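You operate a simulated robot arm through the tools that you are given. There is no shell and no other tool. Be economical: measure what you need, move in short steps, check, and stop when the job is done.

The job below is to be done with a simulated robot arm. You get a single attempt, and the scene is never put back.

## Task
Turn the clock dial to 10 past.

The check looks at the end state, three seconds after you hand in, the way a careful person would. Anything else that was tipped, shoved, dropped, spilled or broken makes it a failure.

## Robot
A 7-joint arm with a two-finger parallel gripper, fixed in place. Base frame: the origin is at the foot of the arm, x ahead of it, y to its left, z up. Readings come in mm, rad, newtons and seconds.
With the tool pointing down near the work surface it reaches from about 300 to 680 mm from the base axis. Its first joint turns from -1.152 to 1.152 rad. Payload 1.57 kg.
The tool frame sits at the grasp point between the pads (the TCP): z along the fingers, y along the line on which they close. The tips reach 30 mm beyond it. The gripper opens to 110 mm. The fingers are 24 mm wide and 12 mm thick; the gripper's body (48 by 112 mm) begins 78 mm behind the TCP.
Orientation is that of the tool frame in the base frame, as a unit quaternion [w, x, y, z]. With the fingers straight down and closing along the base's y, the tool's x points along the base's -x, its y along +y and its z along -z.

## Interface
- The arm moves only by the tool jog_arm. Its arguments are lists of equal length, an entry for each row: "fingers": the opening in per cent of the stroke, from 0 (shut) to 100 (fully open); "dp": the shift along the tool's x, y, z in mm, a list of three; "angular": the turn, a rotation vector about the tool's x, y, z in rad, a list of three. In form: {"fingers": [fingers, ...], "dp": [[tx, ty, tz], ...], "angular": [[ax, ay, az], ...]}. A call has 1 to 8 rows; each row shifts and turns the commanded pose from where the row before left it, along the tool's axes as they then stand. Each row takes 0.2 s and may step no farther than 50 mm and 0.15 rad from the row before; otherwise, or with a gripper value out of range, the whole call is refused. Where a pose cannot be reached the arm comes as near as it can. A force on the tool above 40 N (or 10 N above the force at the start of the call, whichever is more), or a blocked arm, ends the call early, and 0.2 s more pass. The fingers move at their own pace (about 108 mm/s each) and stop on an object; they squeeze with about 25 N. The grip force told is the motor's: it shows also when the fingers shut on nothing. Time passes only in rows, and 0.2 s behind the last, so rows that do not move let the fingers close. It gives the time, the measured TCP pose, the force on the tool (base axes), the opening and the grip force at its end, in the units of the frame above (readings bear some noise).
- Cameras (640 x 400 px; columns grow to the right, rows downward): "scene" is fixed at [149.4, -377.4, 1423.9]; the picture's right is [0.90, -0.44, 0.00], its down [-0.16, -0.33, -0.93] and it looks along [0.41, 0.84, -0.37] (base axes); focal length 338 px, centre (320, 200). "wrist" rides on the gripper at [70, 16, -141] in the tool frame; the picture's right is [-0.23, 0.97, 0.00], its down [-0.85, -0.20, -0.48] and it looks along [-0.47, -0.11, 0.88] (tool axes); focal length 222 px, centre (320, 200). There is no depth. A picture from a camera that has moved, and an enlarged one, comes with that camera's place and axes in the base frame and with its lens.
- snapshot(camera): a new picture of that camera. No time passes.
- close_up(camera, box): a new picture of the part [left, top, right, bottom] of that camera's present view, enlarged. No time passes.
- close_job(): hands the job in; it is judged then, once.

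Work in short steps. Places have to be worked out from the pictures, the camera data and where the tool is seen: move nearer, look again, correct. Check each grasp and each placing, and mend what went wrong. You have 90 turns and 38 pictures in all, those below and enlarged ones among them. Open the gripper and draw the arm clear of the work before you hand the job in, unless the task says otherwise; then end with one line.

The tools are called after "Call:" by a JSON object that holds its "name" and its "arguments". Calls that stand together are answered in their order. jog_arm: Moves the arm, as the interface text tells. Its arguments: {"type":"object","properties":{"fingers":{"type":"array"},"dp":{"type":"array"},"angular":{"type":"array"}},"required":["fingers","dp","angular"]} The other tools are called the same way: snapshot (camera) takes a picture; close_up (camera, box) takes an enlarged picture of a part of a camera's view; close_job () hands the job in.

At the start:

```text
t: 0.0
position: [264.8, 334.1, 1159.9]
ee_rot: [-0.001, 0.0, 1.0, 0.0]
contact_force: [-0.5, 0.3, 0.4]
opening: 110.1
grip_force: 0.1
```

scene: 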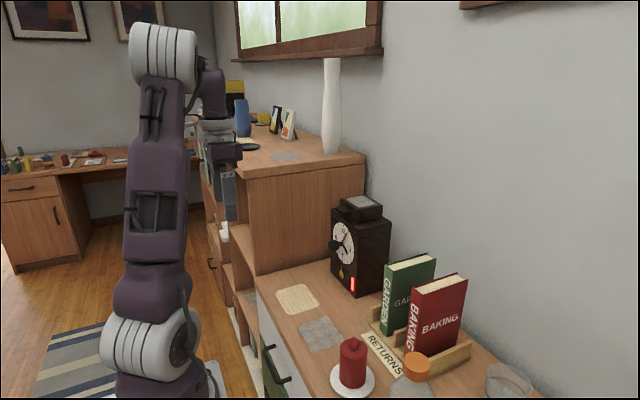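
wrist: 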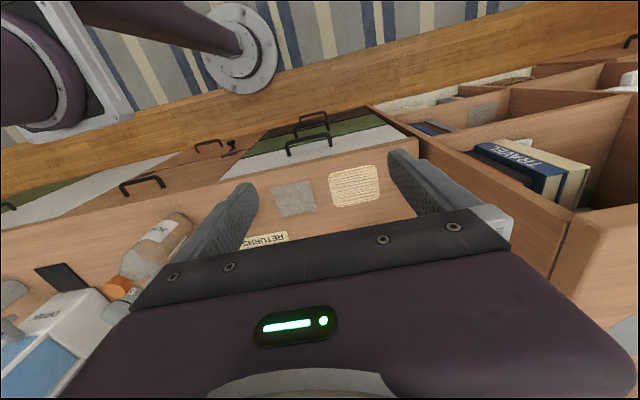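

The scene shows a dark clock box with a white dial facing the arm; I take an enlarged look at it.

Call:
{"name": "close_up", "arguments": {"camera": "scene", "box": [310, 180, 410, 310]}}

Call:
{"name": "close_up", "arguments": {"camera": "scene", "box": [240, 180, 560, 400]}}

```text
3.08 times, centred on (360, 245) of scene
camera zoom: at [149.4, -377.4, 1423.9], right [0.9, -0.44, 0.0], down [-0.16, -0.33, -0.93], along [0.41, 0.84, -0.37], focal length 1040 px, centre (197, 62)
```

zoom: 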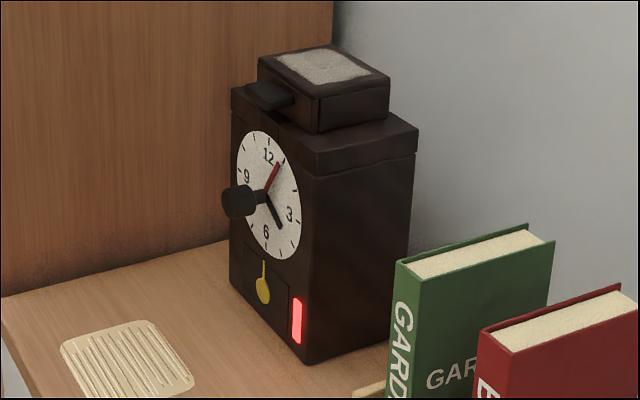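

```text
1.82 times, centred on (400, 290) of scene
camera zoom: at [149.4, -377.4, 1423.9], right [0.9, -0.44, 0.0], down [-0.16, -0.33, -0.93], along [0.41, 0.84, -0.37], focal length 614 px, centre (174, 36)
```

zoom: 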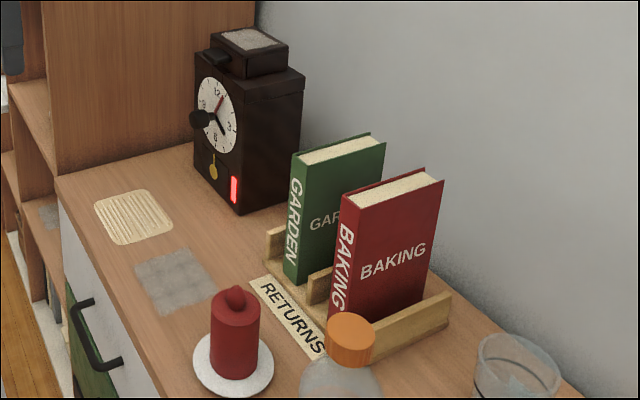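

The clock's front faces -x at about x=527, y=199..325. The dial axis is near y=265, z=1016, and the knob sticks out to about x=495. I'll move the TCP in front of the clock, still high up, and start tilting the tool towards horizontal.

Call:
{"name": "jog_arm", "arguments": {"fingers": [60, 60, 60, 60, 60, 60], "dp": [[-40, -23, 0], [-40, -23, 0], [-35, -23, 0], [0, 0, 0], [0, 0, 0], [0, 0, 0]], "angular": [[0, 0, 0], [0, 0, 0], [0, 0, 0], [0, -0.15, 0], [0, -0.15, 0], [0, -0.15, 0]]}}

```text
t: 1.4
position: [379.6, 265.9, 1159.5]
ee_rot: [0.224, 0.0, 0.975, 0.0]
contact_force: [0.0, -0.7, 2.0]
opening: 66.0
grip_force: 0.0
```

The arm follows the commands and the tilt is now about 26°. I keep tilting to 90°.

Call:
{"name": "jog_arm", "arguments": {"fingers": [60, 60, 60, 60, 60, 60, 60, 60], "dp": [[0, 0, 0], [0, 0, 0], [0, 0, 0], [0, 0, 0], [0, 0, 0], [0, 0, 0], [0, 0, 0], [0, 0, 0]], "angular": [[0, -0.15, 0], [0, -0.15, 0], [0, -0.15, 0], [0, -0.15, 0], [0, -0.15, 0], [0, -0.15, 0], [0, -0.15, 0], [0, -0.07, 0]]}}

Call:
{"name": "snapshot", "arguments": {"camera": "wrist"}}

Call:
{"name": "snapshot", "arguments": {"camera": "scene"}}

```text
t: 3.2
position: [381.0, 265.4, 1160.1]
ee_rot: [0.625, 0.0, 0.781, 0.0]
contact_force: [0.5, 0.7, -0.6]
opening: 66.0
grip_force: 0.1
out of reach, approached as far as the arm can: row 7, 8
```

```text
33 pictures are left
camera wrist: at [228.4, 282.7, 1122.5], right [0.05, 0.97, 0.22], down [-0.28, -0.2, 0.94], along [0.96, -0.11, 0.26], focal length 222 px, centre (320, 200)
```

wrist: 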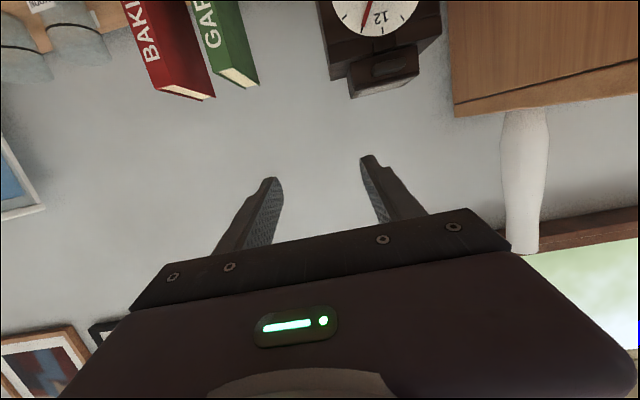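

```text
32 pictures are left
```

scene: 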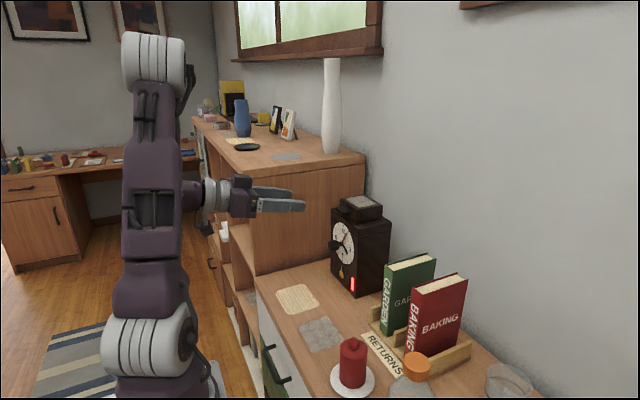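

The tilt stopped at about 77° because of reach. I lower the tool to the dial's height and move slightly forward, which should bring level orientation within reach.

Call:
{"name": "jog_arm", "arguments": {"fingers": [60, 60, 60, 60], "dp": [[35, 0, 7], [35, 0, 7], [35, 0, 7], [26, 0, 7]], "angular": [[0, 0, 0], [0, 0, 0], [0, 0, 0], [0, 0, 0]]}}

Call:
{"name": "snapshot", "arguments": {"camera": "wrist"}}

```text
t: 4.2
position: [390.4, 275.9, 1098.2]
ee_rot: [0.624, 0.001, 0.781, -0.002]
contact_force: [0.2, 0.6, 0.0]
opening: 66.1
grip_force: 0.1
out of reach, approached as far as the arm can: row 1, 2, 3, 4
```

```text
31 pictures are left
camera wrist: at [238.4, 293.9, 1060.4], right [0.05, 0.97, 0.22], down [-0.28, -0.2, 0.94], along [0.96, -0.11, 0.26], focal length 222 px, centre (320, 200)
```

wrist: 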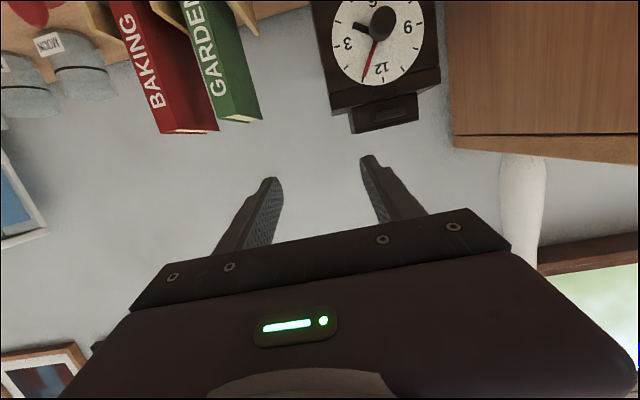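

The arm reached only z=1098, with the pitch held at 77°, which looks like a joint limit. I move forward, away from the arm's own column, to see if there is more freedom there.

Call:
{"name": "jog_arm", "arguments": {"fingers": [60, 60, 60], "dp": [[0, 0, 20], [0, 0, 20], [0, 0, 0]], "angular": [[0, 0, 0], [0, 0, 0], [0, 0, 0]]}}

```text
t: 5.0
position: [428.9, 276.8, 1090.5]
ee_rot: [0.625, 0.0, 0.781, 0.0]
contact_force: [-0.3, 0.2, -0.3]
opening: 66.0
grip_force: 0.1
```

The command resets to the reached pose, and this one was fully reachable. Now I go down towards the dial's height from here and centre on y=265.

Call:
{"name": "jog_arm", "arguments": {"fingers": [60, 60, 60], "dp": [[22, -4, 5], [22, -4, 5], [22, -4, 5]], "angular": [[0, 0, 0], [0, 0, 0], [0, 0, 0]]}}

Call:
{"name": "snapshot", "arguments": {"camera": "wrist"}}

Call:
{"name": "close_up", "arguments": {"camera": "scene", "box": [180, 160, 420, 310]}}

```text
t: 5.8
position: [444.9, 278.7, 1031.6]
ee_rot: [0.624, -0.001, 0.781, 0.0]
contact_force: [0.3, -0.9, 0.5]
opening: 65.9
grip_force: 0.1
out of reach, approached as far as the arm can: row 2, 3
```

```text
30 pictures are left
camera wrist: at [292.6, 295.4, 995.1], right [0.05, 0.97, 0.22], down [-0.28, -0.2, 0.94], along [0.96, -0.11, 0.26], focal length 222 px, centre (320, 200)
```

wrist: 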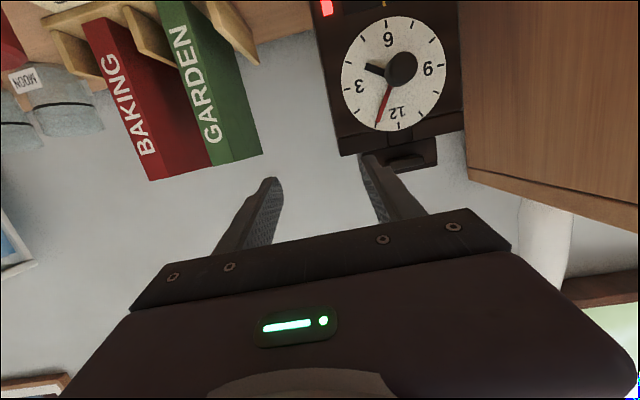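

```text
2.67 times, centred on (300, 235) of scene
camera zoom: at [149.4, -377.4, 1423.9], right [0.9, -0.44, 0.0], down [-0.16, -0.33, -0.93], along [0.41, 0.84, -0.37], focal length 901 px, centre (373, 107)
```

zoom: 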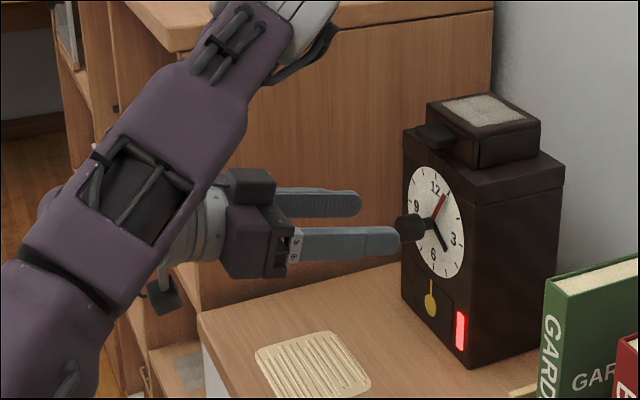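

Triangulating with both cameras puts the knob tip near (562, 381, 944), with the dial face at x≈596. The counter there is lower, near z≈800, so my first estimate was wrong. I move to stand off in front of the knob.

Call:
{"name": "jog_arm", "arguments": {"fingers": [60, 60, 60, 60, 60], "dp": [[10, 25, 15], [19, 26, 15], [20, 26, 15], [20, 25, 15], [0, 0, 0]], "angular": [[0, 0, 0], [0, 0, 0], [0, 0, 0], [0, 0, 0], [0, 0, 0]]}}

Call:
{"name": "snapshot", "arguments": {"camera": "wrist"}}

Call:
{"name": "snapshot", "arguments": {"camera": "scene"}}

```text
t: 7.0
position: [488.2, 379.2, 951.2]
ee_rot: [0.625, 0.0, 0.781, 0.0]
contact_force: [-0.8, 0.2, 0.2]
opening: 66.1
grip_force: 0.1
```

```text
28 pictures are left
camera wrist: at [335.7, 396.6, 913.1], right [0.05, 0.97, 0.22], down [-0.28, -0.2, 0.94], along [0.96, -0.11, 0.26], focal length 222 px, centre (320, 200)
```

wrist: 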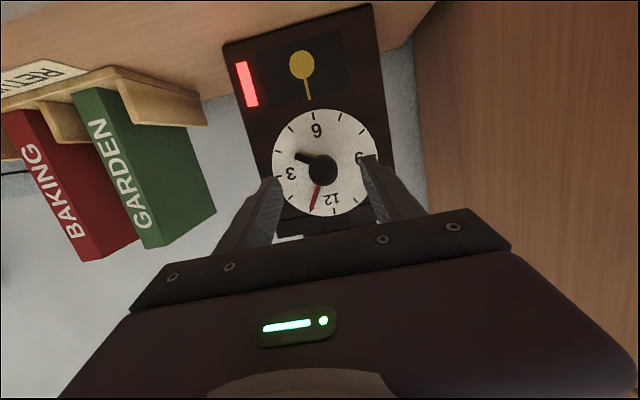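

```text
27 pictures are left
```

scene: 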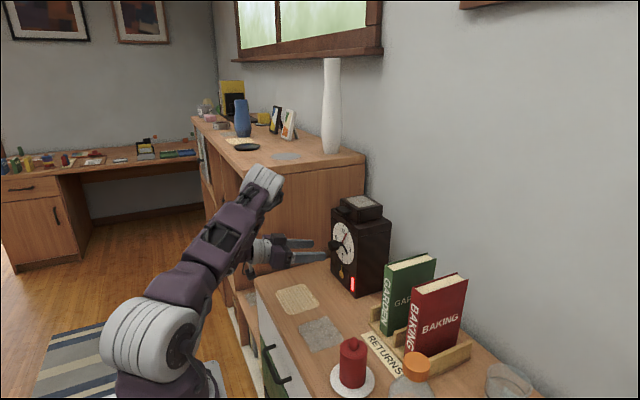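

The dial is now straight ahead. I level the tool by the remaining 0.22 rad and look closely.

Call:
{"name": "jog_arm", "arguments": {"fingers": [60, 60, 60], "dp": [[0, 0, 0], [0, 0, 0], [0, 0, 0]], "angular": [[0, -0.11, 0], [0, -0.11, 0], [0, 0, 0]]}}

Call:
{"name": "close_up", "arguments": {"camera": "wrist", "box": [220, 60, 420, 260]}}

Call:
{"name": "close_up", "arguments": {"camera": "scene", "box": [320, 195, 400, 295]}}

```text
t: 7.8
position: [489.2, 377.9, 951.8]
ee_rot: [0.707, 0.0, 0.707, 0.0]
contact_force: [0.2, -0.6, 0.8]
opening: 66.0
grip_force: 0.0
```

```text
2.00 times, centred on (320, 160) of wrist
camera zoom: at [348.0, 396.3, 881.4], right [0.0, 0.97, 0.23], down [-0.48, -0.2, 0.85], along [0.88, -0.11, 0.47], focal length 444 px, centre (320, 280)
```

zoom: 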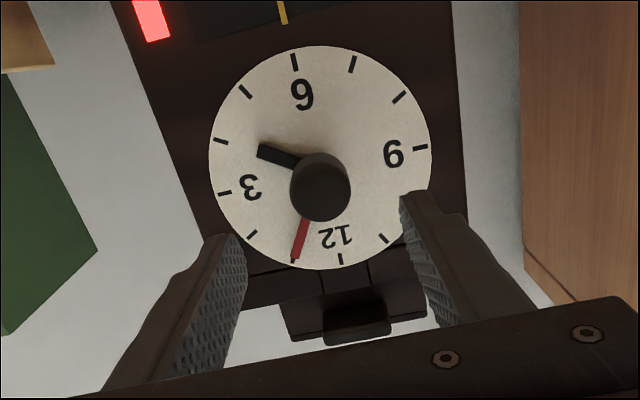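

```text
4.00 times, centred on (360, 245) of scene
camera zoom: at [149.4, -377.4, 1423.9], right [0.9, -0.44, 0.0], down [-0.16, -0.33, -0.93], along [0.41, 0.84, -0.37], focal length 1351 px, centre (160, 20)
```

zoom: 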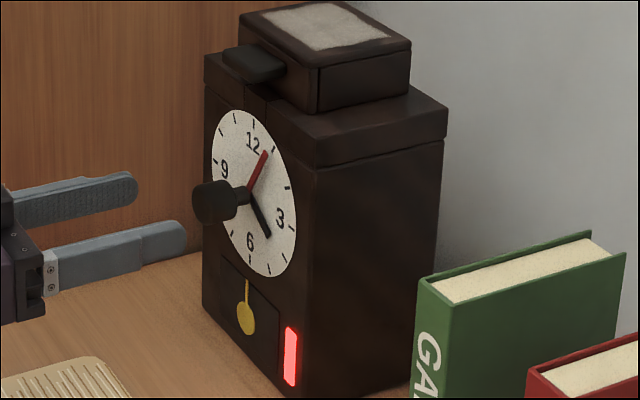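

The red minute hand is at the 1 mark (5 past) and the short black hour hand is near 4–5. The knob axis is at about y=384, z=941. I align with it and move partway forward, with the fingers still open.

Call:
{"name": "jog_arm", "arguments": {"fingers": [60, 60, 60], "dp": [[11, 6, 10], [0, 0, 25], [0, 0, 0]], "angular": [[0, 0, 0], [0, 0, 0], [0, 0, 0]]}}

Call:
{"name": "close_up", "arguments": {"camera": "wrist", "box": [220, 60, 420, 260]}}

Call:
{"name": "close_up", "arguments": {"camera": "scene", "box": [280, 195, 400, 295]}}

```text
t: 8.6
position: [522.7, 384.9, 941.0]
ee_rot: [0.707, 0.001, 0.707, -0.001]
contact_force: [-0.6, -0.3, -0.7]
opening: 66.0
grip_force: 0.0
```

```text
2.00 times, centred on (320, 160) of wrist
camera zoom: at [382.1, 402.6, 870.4], right [0.0, 0.97, 0.23], down [-0.48, -0.2, 0.86], along [0.88, -0.11, 0.46], focal length 444 px, centre (320, 280)
```

zoom: 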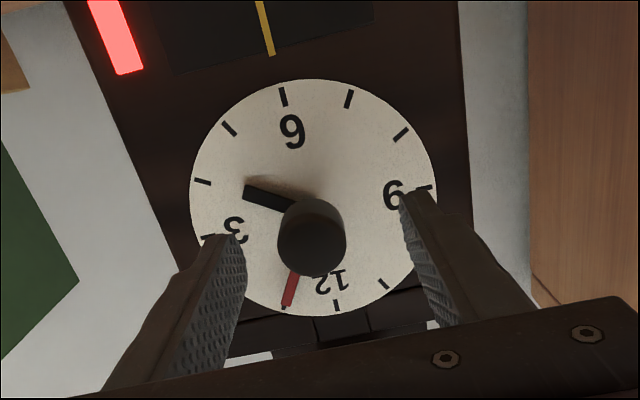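

```text
4.00 times, centred on (340, 245) of scene
camera zoom: at [149.4, -377.4, 1423.9], right [0.9, -0.44, 0.0], down [-0.16, -0.33, -0.93], along [0.41, 0.84, -0.37], focal length 1351 px, centre (240, 20)
```

zoom: 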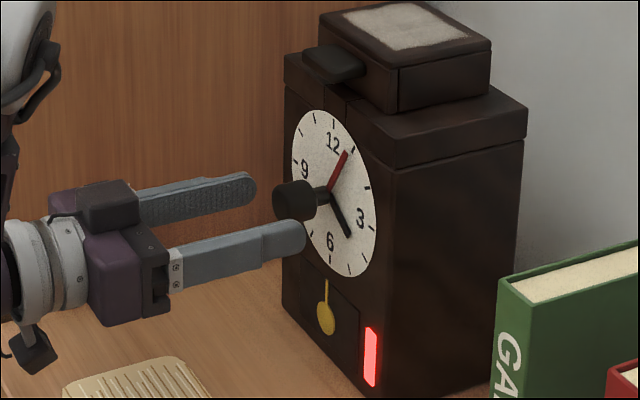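

The alignment looks good: y≈382, z≈942. I advance so the pads flank the knob head, stopping the tips at about x=580, short of the face.

Call:
{"name": "jog_arm", "arguments": {"fingers": [60, 60, 60], "dp": [[-1, -2, 14], [0, 0, 14], [0, 0, 0]], "angular": [[0, 0, 0], [0, 0, 0], [0, 0, 0]]}}

Call:
{"name": "close_up", "arguments": {"camera": "wrist", "box": [220, 60, 420, 260]}}

Call:
{"name": "close_up", "arguments": {"camera": "scene", "box": [280, 195, 400, 295]}}

```text
t: 9.4
position: [550.8, 381.9, 941.3]
ee_rot: [0.706, 0.0, 0.708, 0.0]
contact_force: [-0.4, -0.4, 0.6]
opening: 66.1
grip_force: 0.1
```

```text
2.00 times, centred on (320, 160) of wrist
camera zoom: at [410.2, 400.1, 872.0], right [0.0, 0.97, 0.23], down [-0.48, -0.2, 0.86], along [0.88, -0.11, 0.46], focal length 444 px, centre (320, 280)
```

zoom: 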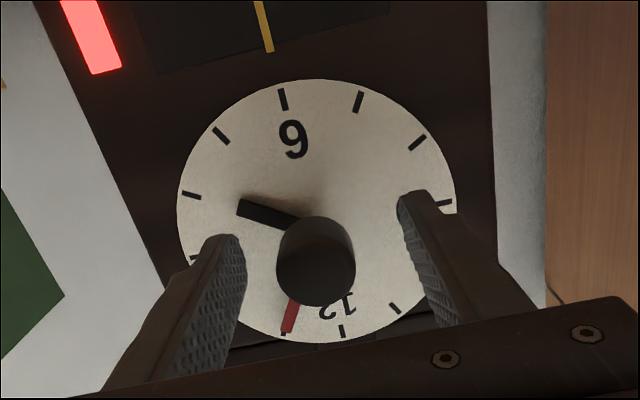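

```text
4.00 times, centred on (340, 245) of scene
camera zoom: at [149.4, -377.4, 1423.9], right [0.9, -0.44, 0.0], down [-0.16, -0.33, -0.93], along [0.41, 0.84, -0.37], focal length 1351 px, centre (240, 20)
```

zoom: 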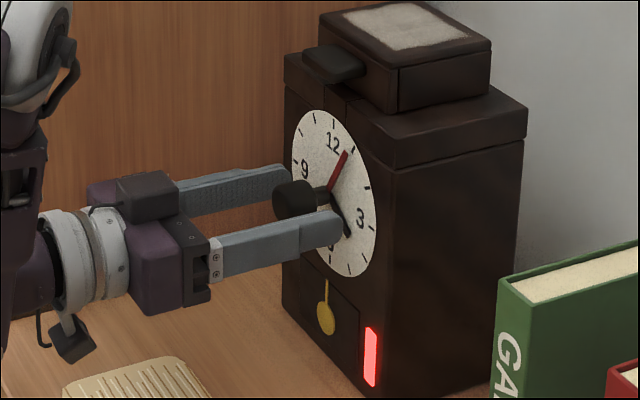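

The knob sits between the pads, with y centred and z about 2 mm above the TCP. I raise 2 mm and close gently on it.

Call:
{"name": "jog_arm", "arguments": {"fingers": [60, 35, 0, 0, 0], "dp": [[-2, -1, 2], [0, 0, 0], [0, 0, 0], [0, 0, 0], [0, 0, 0]], "angular": [[0, 0, 0], [0, 0, 0], [0, 0, 0], [0, 0, 0], [0, 0, 0]]}}

Call:
{"name": "close_up", "arguments": {"camera": "wrist", "box": [220, 60, 420, 260]}}

```text
t: 10.6
position: [552.8, 381.4, 944.5]
ee_rot: [0.706, 0.0, 0.708, -0.001]
contact_force: [-4.3, -16.0, -4.0]
opening: 29.7
grip_force: 38.8
```

```text
2.00 times, centred on (320, 160) of wrist
camera zoom: at [412.2, 398.0, 873.6], right [0.0, 0.97, 0.23], down [-0.48, -0.2, 0.86], along [0.88, -0.11, 0.46], focal length 444 px, centre (320, 280)
```

zoom: 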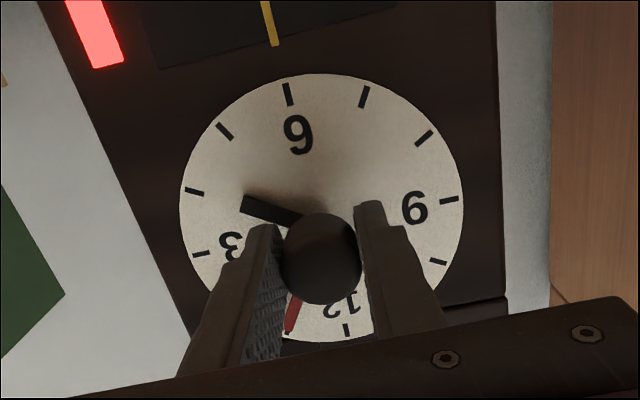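

The knob is held (30 mm) with a sideways load of 16 N on the tool towards -y. I relieve it by 1.5 mm, then make a small clockwise test turn.

Call:
{"name": "jog_arm", "arguments": {"fingers": [0, 0, 0, 0], "dp": [[0, -1.5, 0], [0, 0, 0], [0, 0, 0], [0, 0, 0]], "angular": [[0, 0, 0], [0, 0, 0.08], [0, 0, 0.08], [0, 0, 0]]}}

Call:
{"name": "close_up", "arguments": {"camera": "wrist", "box": [220, 60, 420, 260]}}

Call:
{"name": "close_up", "arguments": {"camera": "scene", "box": [320, 195, 400, 295]}}

```text
t: 11.6
position: [553.9, 379.4, 944.3]
ee_rot: [0.704, 0.057, 0.706, 0.057]
contact_force: [-4.6, 1.8, -2.0]
opening: 29.7
grip_force: 39.6
```

```text
2.00 times, centred on (320, 160) of wrist
camera zoom: at [412.1, 408.5, 877.2], right [0.0, 0.92, 0.38], down [-0.48, -0.34, 0.81], along [0.88, -0.18, 0.44], focal length 444 px, centre (320, 280)
```

zoom: 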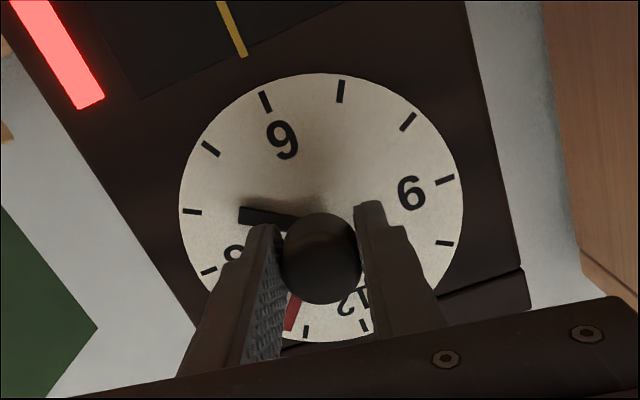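

```text
4.00 times, centred on (360, 245) of scene
camera zoom: at [149.4, -377.3, 1423.9], right [0.9, -0.44, 0.0], down [-0.16, -0.33, -0.93], along [0.41, 0.84, -0.37], focal length 1351 px, centre (160, 20)
```

zoom: 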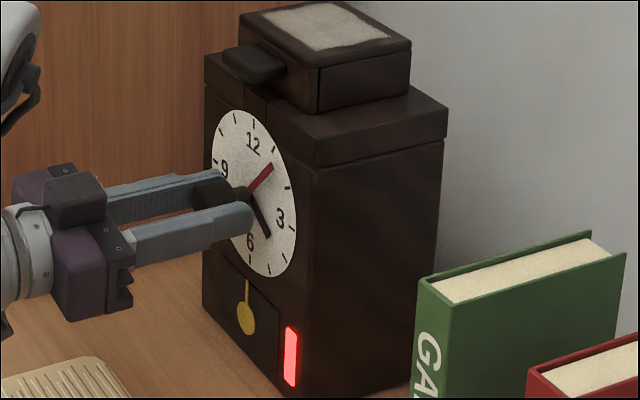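

The red minute hand follows the knob 1:1 and now sits between 1 and 2; the clock has not shifted. I turn the remaining 0.363 rad.

Call:
{"name": "jog_arm", "arguments": {"fingers": [0, 0, 0, 0, 0, 0], "dp": [[0, 0, 0], [0, 0, 0], [0, 0, 0], [0, 0, 0], [0, 0, 0], [0, 0, 0]], "angular": [[0, 0, 0.08], [0, 0, 0.08], [0, 0, 0.08], [0, 0, 0.08], [0, 0, 0.043], [0, 0, 0]]}}

Call:
{"name": "close_up", "arguments": {"camera": "wrist", "box": [220, 60, 420, 260]}}

Call:
{"name": "close_up", "arguments": {"camera": "scene", "box": [330, 210, 380, 280]}}

```text
t: 13.0
position: [552.4, 380.1, 944.5]
ee_rot: [0.683, 0.182, 0.683, 0.185]
contact_force: [-17.7, 12.8, 9.5]
opening: 29.3
grip_force: 39.6
```

```text
2.00 times, centred on (320, 160) of wrist
camera zoom: at [412.6, 430.7, 891.9], right [0.0, 0.73, 0.68], down [-0.48, -0.6, 0.64], along [0.88, -0.33, 0.35], focal length 444 px, centre (320, 280)
```

zoom: 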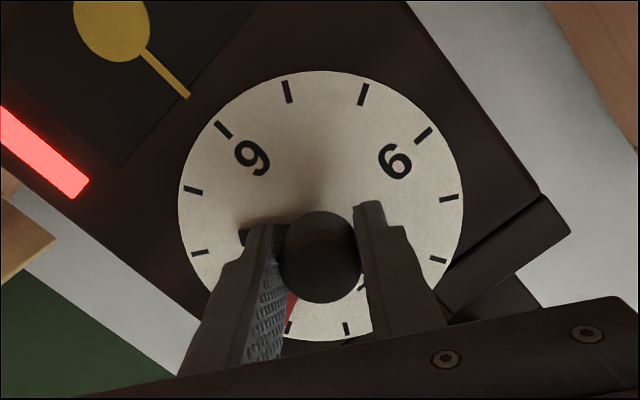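

```text
5.71 times, centred on (355, 245) of scene
camera zoom: at [148.8, -377.2, 1424.0], right [0.9, -0.44, 0.0], down [-0.16, -0.33, -0.93], along [0.41, 0.84, -0.37], focal length 1930 px, centre (120, -57)
```

zoom: 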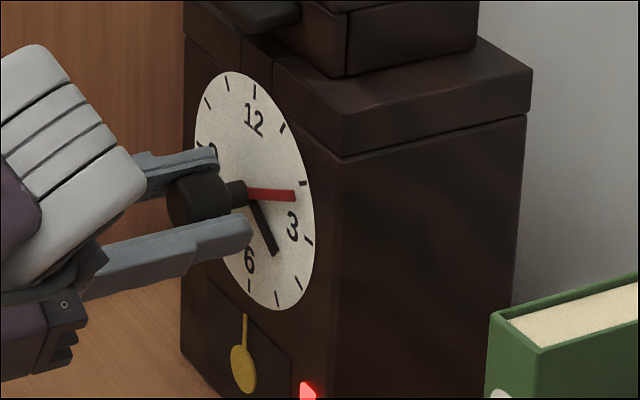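

In the wrist view the red hand points at the 2 tick. I open the fingers, back straight off along the tool axis, and check with an unobstructed view.

Call:
{"name": "jog_arm", "arguments": {"fingers": [30, 60, 60, 60, 60, 60], "dp": [[0, 0, 0], [0, 0, 0], [0, 0, -20], [0, 0, -25], [0, 0, -20], [0, 0, 0]], "angular": [[0, 0, 0], [0, 0, 0], [0, 0, 0], [0, 0, 0], [0, 0, 0], [0, 0, 0]]}}

Call:
{"name": "close_up", "arguments": {"camera": "wrist", "box": [220, 60, 420, 260]}}

Call:
{"name": "close_up", "arguments": {"camera": "scene", "box": [310, 180, 410, 310]}}

```text
t: 14.4
position: [521.5, 405.1, 940.9]
ee_rot: [0.682, 0.183, 0.684, 0.182]
contact_force: [1.0, -0.5, 0.9]
opening: 65.8
grip_force: 0.1
out of reach, approached as far as the arm can: row 3, 4, 5
```

```text
2.00 times, centred on (320, 160) of wrist
camera zoom: at [380.7, 454.4, 888.1], right [0.0, 0.73, 0.68], down [-0.48, -0.6, 0.64], along [0.88, -0.33, 0.35], focal length 444 px, centre (320, 280)
```

zoom: 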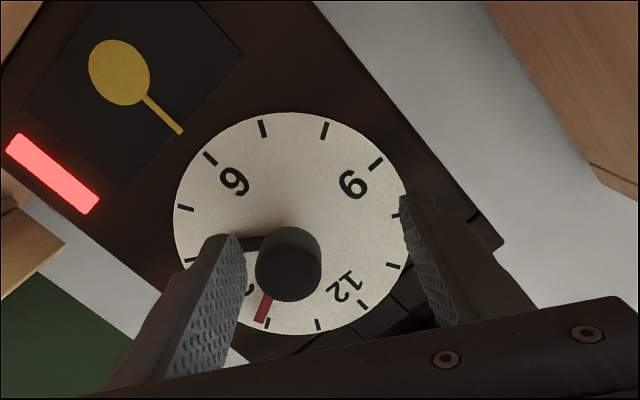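

```text
3.08 times, centred on (360, 245) of scene
camera zoom: at [149.4, -377.4, 1423.9], right [0.9, -0.44, 0.0], down [-0.16, -0.33, -0.93], along [0.41, 0.84, -0.37], focal length 1040 px, centre (197, 62)
```

zoom: 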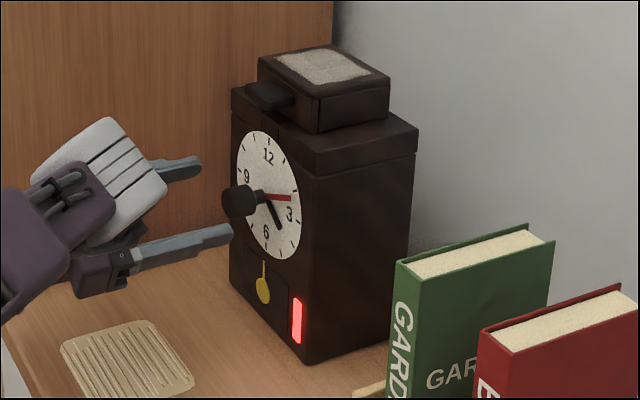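

The arm drifted sideways while retreating, so I need an accurate angle for the hand. I zoom in on the dial from the fixed camera to measure it.

Call:
{"name": "close_up", "arguments": {"camera": "scene", "box": [325, 215, 365, 270]}}

```text
7.27 times, centred on (345, 242) of scene
camera zoom: at [149.4, -377.4, 1423.9], right [0.9, -0.44, 0.0], down [-0.16, -0.33, -0.93], along [0.41, 0.84, -0.37], focal length 2457 px, centre (138, -109)
```

zoom: 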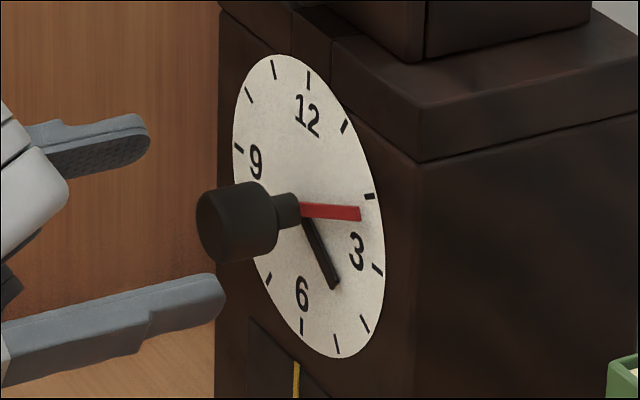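

The hand now measures about 65° from 12, compared with 60° for the 2 tick. It has gone roughly 5° too far, so I'll correct it. First I roll the gripper back to a comfortable angle clear of the knob.

Call:
{"name": "jog_arm", "arguments": {"fingers": [60, 60, 60, 60, 60], "dp": [[0, 0, -5], [0, 0, 0], [0, 0, 0], [0, 0, 0], [0, 0, 0]], "angular": [[0, 0, -0.14], [0, 0, -0.14], [0, 0, -0.14], [0, 0, 0], [0, 0, 0]]}}

```text
t: 15.6
position: [515.5, 404.3, 941.0]
ee_rot: [0.706, 0.036, 0.707, 0.037]
contact_force: [-0.5, 0.6, 0.4]
opening: 66.1
grip_force: 0.1
```

The roll is now about 0.1 rad. I shift sideways onto the knob's axis, advance over it, and check before gripping.

Call:
{"name": "jog_arm", "arguments": {"fingers": [60, 60, 60, 60, 60], "dp": [[-3, -12, 0], [-2.5, -12, 0], [0, 0, 18], [0, 0, 19], [0, 0, 0]], "angular": [[0, 0, 0], [0, 0, 0], [0, 0, 0], [0, 0, 0], [0, 0, 0]]}}

Call:
{"name": "close_up", "arguments": {"camera": "wrist", "box": [220, 60, 420, 260]}}

```text
t: 16.8
position: [553.8, 381.4, 944.0]
ee_rot: [0.706, 0.036, 0.707, 0.036]
contact_force: [0.2, 0.0, 0.0]
opening: 66.0
grip_force: 0.0
```

```text
2.00 times, centred on (320, 160) of wrist
camera zoom: at [412.8, 406.2, 876.2], right [0.0, 0.95, 0.33], down [-0.48, -0.29, 0.83], along [0.88, -0.16, 0.45], focal length 444 px, centre (320, 280)
```

zoom: 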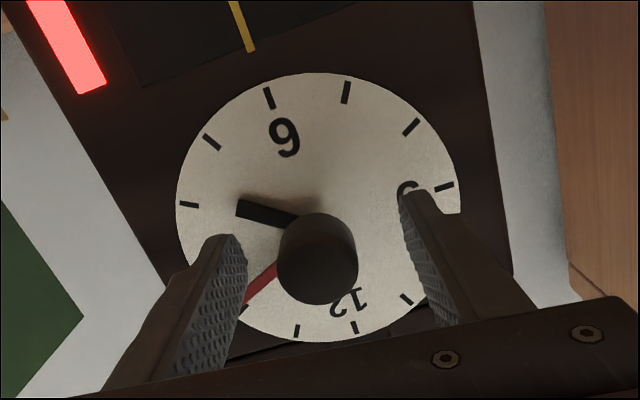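

The knob is again between the pads. I grip, with a 1 mm centring shift, and turn back 0.08 rad.

Call:
{"name": "jog_arm", "arguments": {"fingers": [60, 35, 0, 0, 0, 0, 0], "dp": [[0, -1.5, 0], [0, 0, 0], [0, 0, 0], [0, 0, 0], [0, 0, 0], [0, 0, 0], [0, 0, 0]], "angular": [[0, 0, 0], [0, 0, 0], [0, 0, 0], [0, 0, 0], [0, 0, -0.04], [0, 0, -0.04], [0, 0, 0]]}}

Call:
{"name": "close_up", "arguments": {"camera": "scene", "box": [325, 215, 365, 270]}}

```text
t: 18.4
position: [552.4, 380.1, 943.2]
ee_rot: [0.707, 0.008, 0.707, 0.008]
contact_force: [0.5, 13.1, 5.0]
opening: 30.2
grip_force: 40.0
```

```text
7.27 times, centred on (345, 242) of scene
camera zoom: at [149.4, -377.1, 1424.0], right [0.9, -0.44, 0.0], down [-0.16, -0.33, -0.93], along [0.41, 0.84, -0.37], focal length 2457 px, centre (138, -109)
```

zoom: 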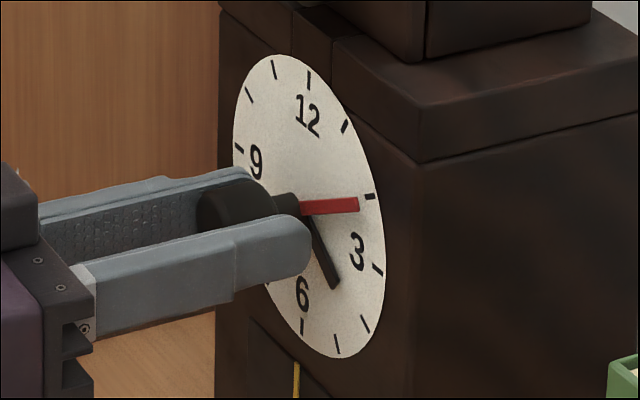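

The hand now measures about 62°. I turn back another 0.035 rad.

Call:
{"name": "jog_arm", "arguments": {"fingers": [0, 0, 0], "dp": [[0, 0, 0], [0, 0, 0], [0, 0, 0]], "angular": [[0, 0, -0.037], [0, 0, 0], [0, 0, 0]]}}

Call:
{"name": "close_up", "arguments": {"camera": "scene", "box": [325, 215, 365, 270]}}

```text
t: 19.2
position: [552.0, 380.9, 944.6]
ee_rot: [0.707, -0.006, 0.707, -0.004]
contact_force: [5.4, 14.8, 9.7]
opening: 30.1
grip_force: 39.5
```

```text
7.27 times, centred on (345, 242) of scene
camera zoom: at [149.4, -377.1, 1423.9], right [0.9, -0.44, 0.0], down [-0.16, -0.33, -0.93], along [0.41, 0.84, -0.37], focal length 2457 px, centre (138, -109)
```

zoom: 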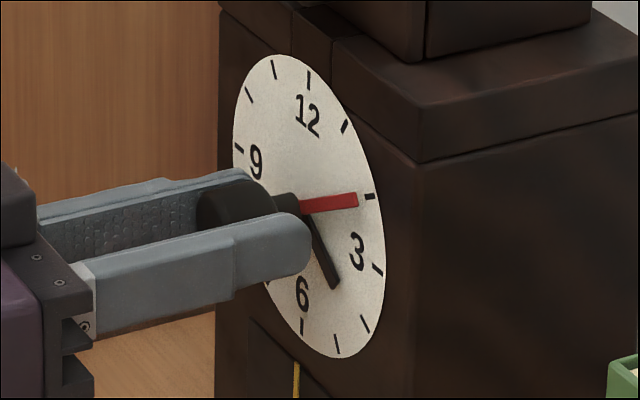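

The hand's slope now matches the line to the 2 tick (about 60°). I release and back straight out along x in small steps.

Call:
{"name": "jog_arm", "arguments": {"fingers": [30, 60, 60, 60, 60], "dp": [[0, 0, 0], [0, 0, 0], [0, 0, -15], [0, 0, -15], [0, 0, 0]], "angular": [[0, 0, 0], [0, 0, 0], [0, 0, 0], [0, 0, 0], [0, 0, 0]]}}

Call:
{"name": "close_up", "arguments": {"camera": "scene", "box": [325, 215, 365, 270]}}

Call:
{"name": "close_up", "arguments": {"camera": "wrist", "box": [220, 60, 420, 260]}}

```text
t: 20.4
position: [523.1, 379.0, 943.3]
ee_rot: [0.707, -0.004, 0.708, -0.005]
contact_force: [-0.2, -0.3, 0.4]
opening: 65.8
grip_force: 0.1
```

```text
7.27 times, centred on (345, 242) of scene
camera zoom: at [149.4, -377.4, 1423.9], right [0.9, -0.44, 0.0], down [-0.16, -0.33, -0.93], along [0.41, 0.84, -0.37], focal length 2457 px, centre (138, -109)
```

zoom: 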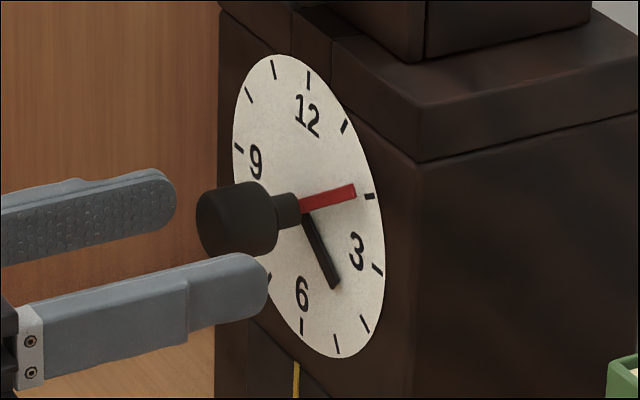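

```text
2.00 times, centred on (320, 160) of wrist
camera zoom: at [383.0, 395.7, 872.3], right [0.0, 0.98, 0.21], down [-0.48, -0.19, 0.86], along [0.88, -0.1, 0.47], focal length 444 px, centre (320, 280)
```

zoom: 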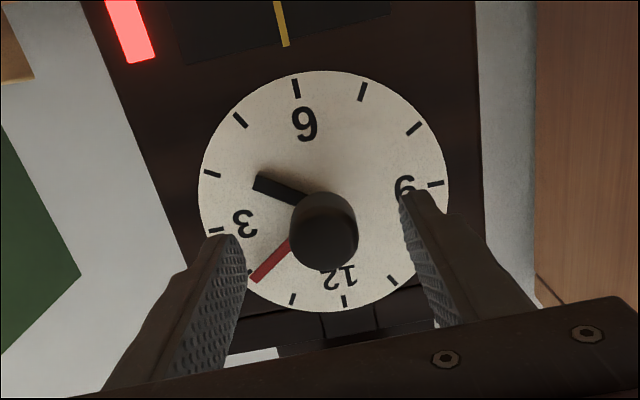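

On release the hand relaxed to about 56–57°, roughly 0.5 min short, probably from side load in the grip. I re-grip better centred (y +1.5, z +2) and check the residual forces before turning.

Call:
{"name": "jog_arm", "arguments": {"fingers": [60, 60, 60, 35, 0, 0, 0], "dp": [[-2, 2, 0], [0, 0, 15], [0, 0, 14.5], [0, 0, 0], [0, 0, 0], [0, 0, 0], [0, 0, 0]], "angular": [[0, 0, 0], [0, 0, 0], [0, 0, 0], [0, 0, 0], [0, 0, 0], [0, 0, 0], [0, 0, 0]]}}

```text
t: 22.0
position: [552.3, 379.9, 944.5]
ee_rot: [0.707, -0.005, 0.707, -0.006]
contact_force: [-3.8, -17.8, -0.1]
opening: 30.6
grip_force: 39.4
```

There is a -18 N load in y and z is clean. I relieve y by 1.4 mm and turn clockwise 0.055 rad.

Call:
{"name": "jog_arm", "arguments": {"fingers": [0, 0, 0, 0], "dp": [[0, -1.4, 0], [0, 0, 0], [0, 0, 0], [0, 0, 0]], "angular": [[0, 0, 0], [0, 0, 0.055], [0, 0, 0], [0, 0, 0]]}}

Call:
{"name": "close_up", "arguments": {"camera": "scene", "box": [325, 215, 365, 270]}}

```text
t: 23.0
position: [552.9, 380.3, 944.5]
ee_rot: [0.706, 0.015, 0.708, 0.016]
contact_force: [-8.8, -10.2, -4.8]
opening: 30.1
grip_force: 39.7
```

```text
7.27 times, centred on (345, 242) of scene
camera zoom: at [149.3, -377.6, 1423.8], right [0.9, -0.44, 0.0], down [-0.16, -0.33, -0.93], along [0.41, 0.84, -0.37], focal length 2457 px, centre (138, -109)
```

zoom: 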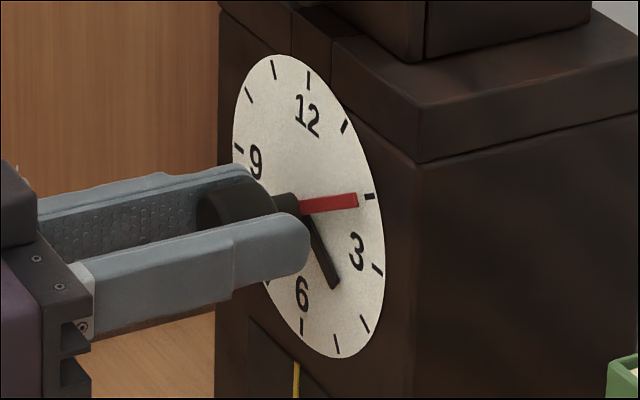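

The hand is back on the 2 tick. I relieve the residual side load and open in small stages before retreating.

Call:
{"name": "jog_arm", "arguments": {"fingers": [0, 26, 28, 32, 60, 60, 60, 60], "dp": [[0.4, -0.8, -0.5], [0, 0, 0], [0, 0, 0], [0, 0, 0], [0, 0, 0], [0, 0, -15], [0, 0, -15], [0, 0, 0]], "angular": [[0, 0, 0], [0, 0, 0], [0, 0, 0], [0, 0, 0], [0, 0, 0], [0, 0, 0], [0, 0, 0], [0, 0, 0]]}}

Call:
{"name": "close_up", "arguments": {"camera": "scene", "box": [325, 215, 365, 270]}}

```text
t: 24.8
position: [522.9, 379.9, 945.8]
ee_rot: [0.706, 0.013, 0.707, 0.014]
contact_force: [-0.5, 0.5, -0.6]
opening: 66.0
grip_force: 0.1
```

```text
7.27 times, centred on (345, 242) of scene
camera zoom: at [149.4, -377.4, 1423.9], right [0.9, -0.44, 0.0], down [-0.16, -0.33, -0.93], along [0.41, 0.84, -0.37], focal length 2457 px, centre (138, -109)
```

zoom: 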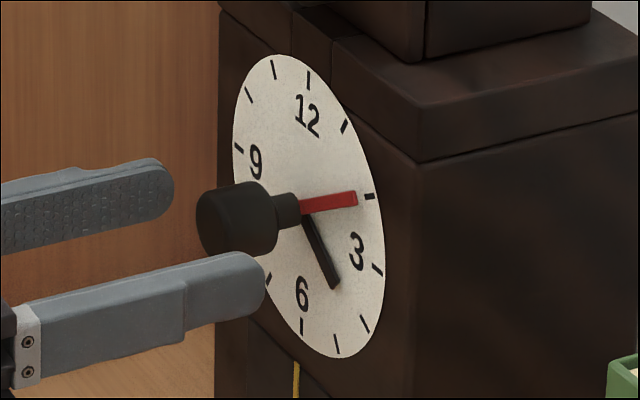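

Released, the hand stays at about 59–60°, on the 2 tick. I draw the arm clear back along the approach path.

Call:
{"name": "jog_arm", "arguments": {"fingers": [60, 60, 60, 60], "dp": [[0, 0, -17], [-10, 0, -15], [-25, -15, 0], [-25, -15, 0]], "angular": [[0, 0, 0], [0, 0, 0], [0, 0, 0], [0, 0, 0]]}}

Call:
{"name": "snapshot", "arguments": {"camera": "scene"}}

Call:
{"name": "close_up", "arguments": {"camera": "wrist", "box": [220, 0, 480, 200]}}

```text
t: 25.8
position: [488.3, 348.7, 1005.5]
ee_rot: [0.707, 0.015, 0.707, 0.013]
contact_force: [0.2, 0.6, 0.6]
opening: 65.9
grip_force: 0.1
```

```text
5 pictures are left
```

scene: 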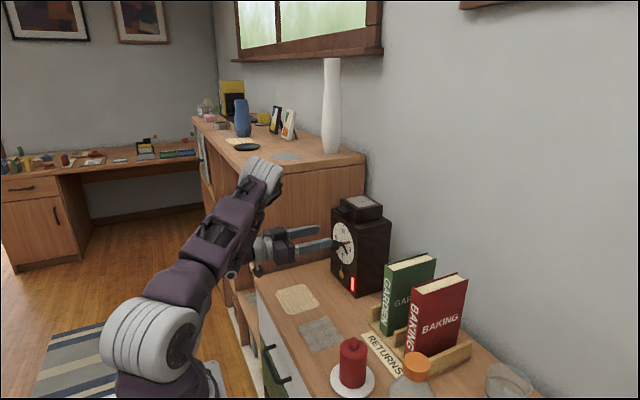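

```text
2.00 times, centred on (350, 100) of wrist
camera zoom: at [348.6, 368.1, 935.9], right [0.0, 0.96, 0.27], down [-0.48, -0.23, 0.85], along [0.88, -0.13, 0.46], focal length 444 px, centre (260, 400)
```

zoom: 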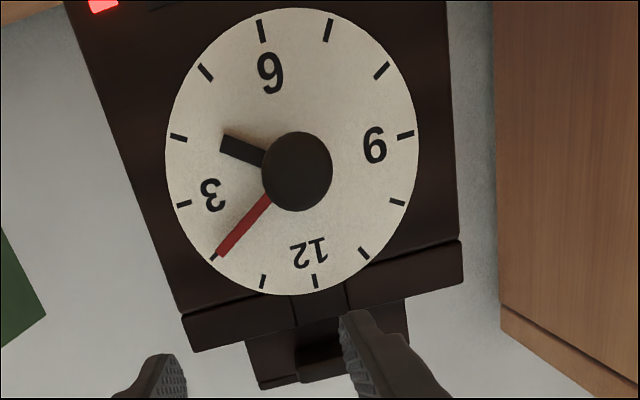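

The red minute hand points at the 2 mark, and the scene shows the clock and the other objects as they were. The gripper is open and clear, so I hand in.

Call:
{"name": "close_job", "arguments": {}}

```text
The job is handed in.
```

The clock now reads 10 past: the red minute hand rests on the 2 mark to within about 1° by my measurement, nothing else looks moved in the last pictures, and the job is handed in.
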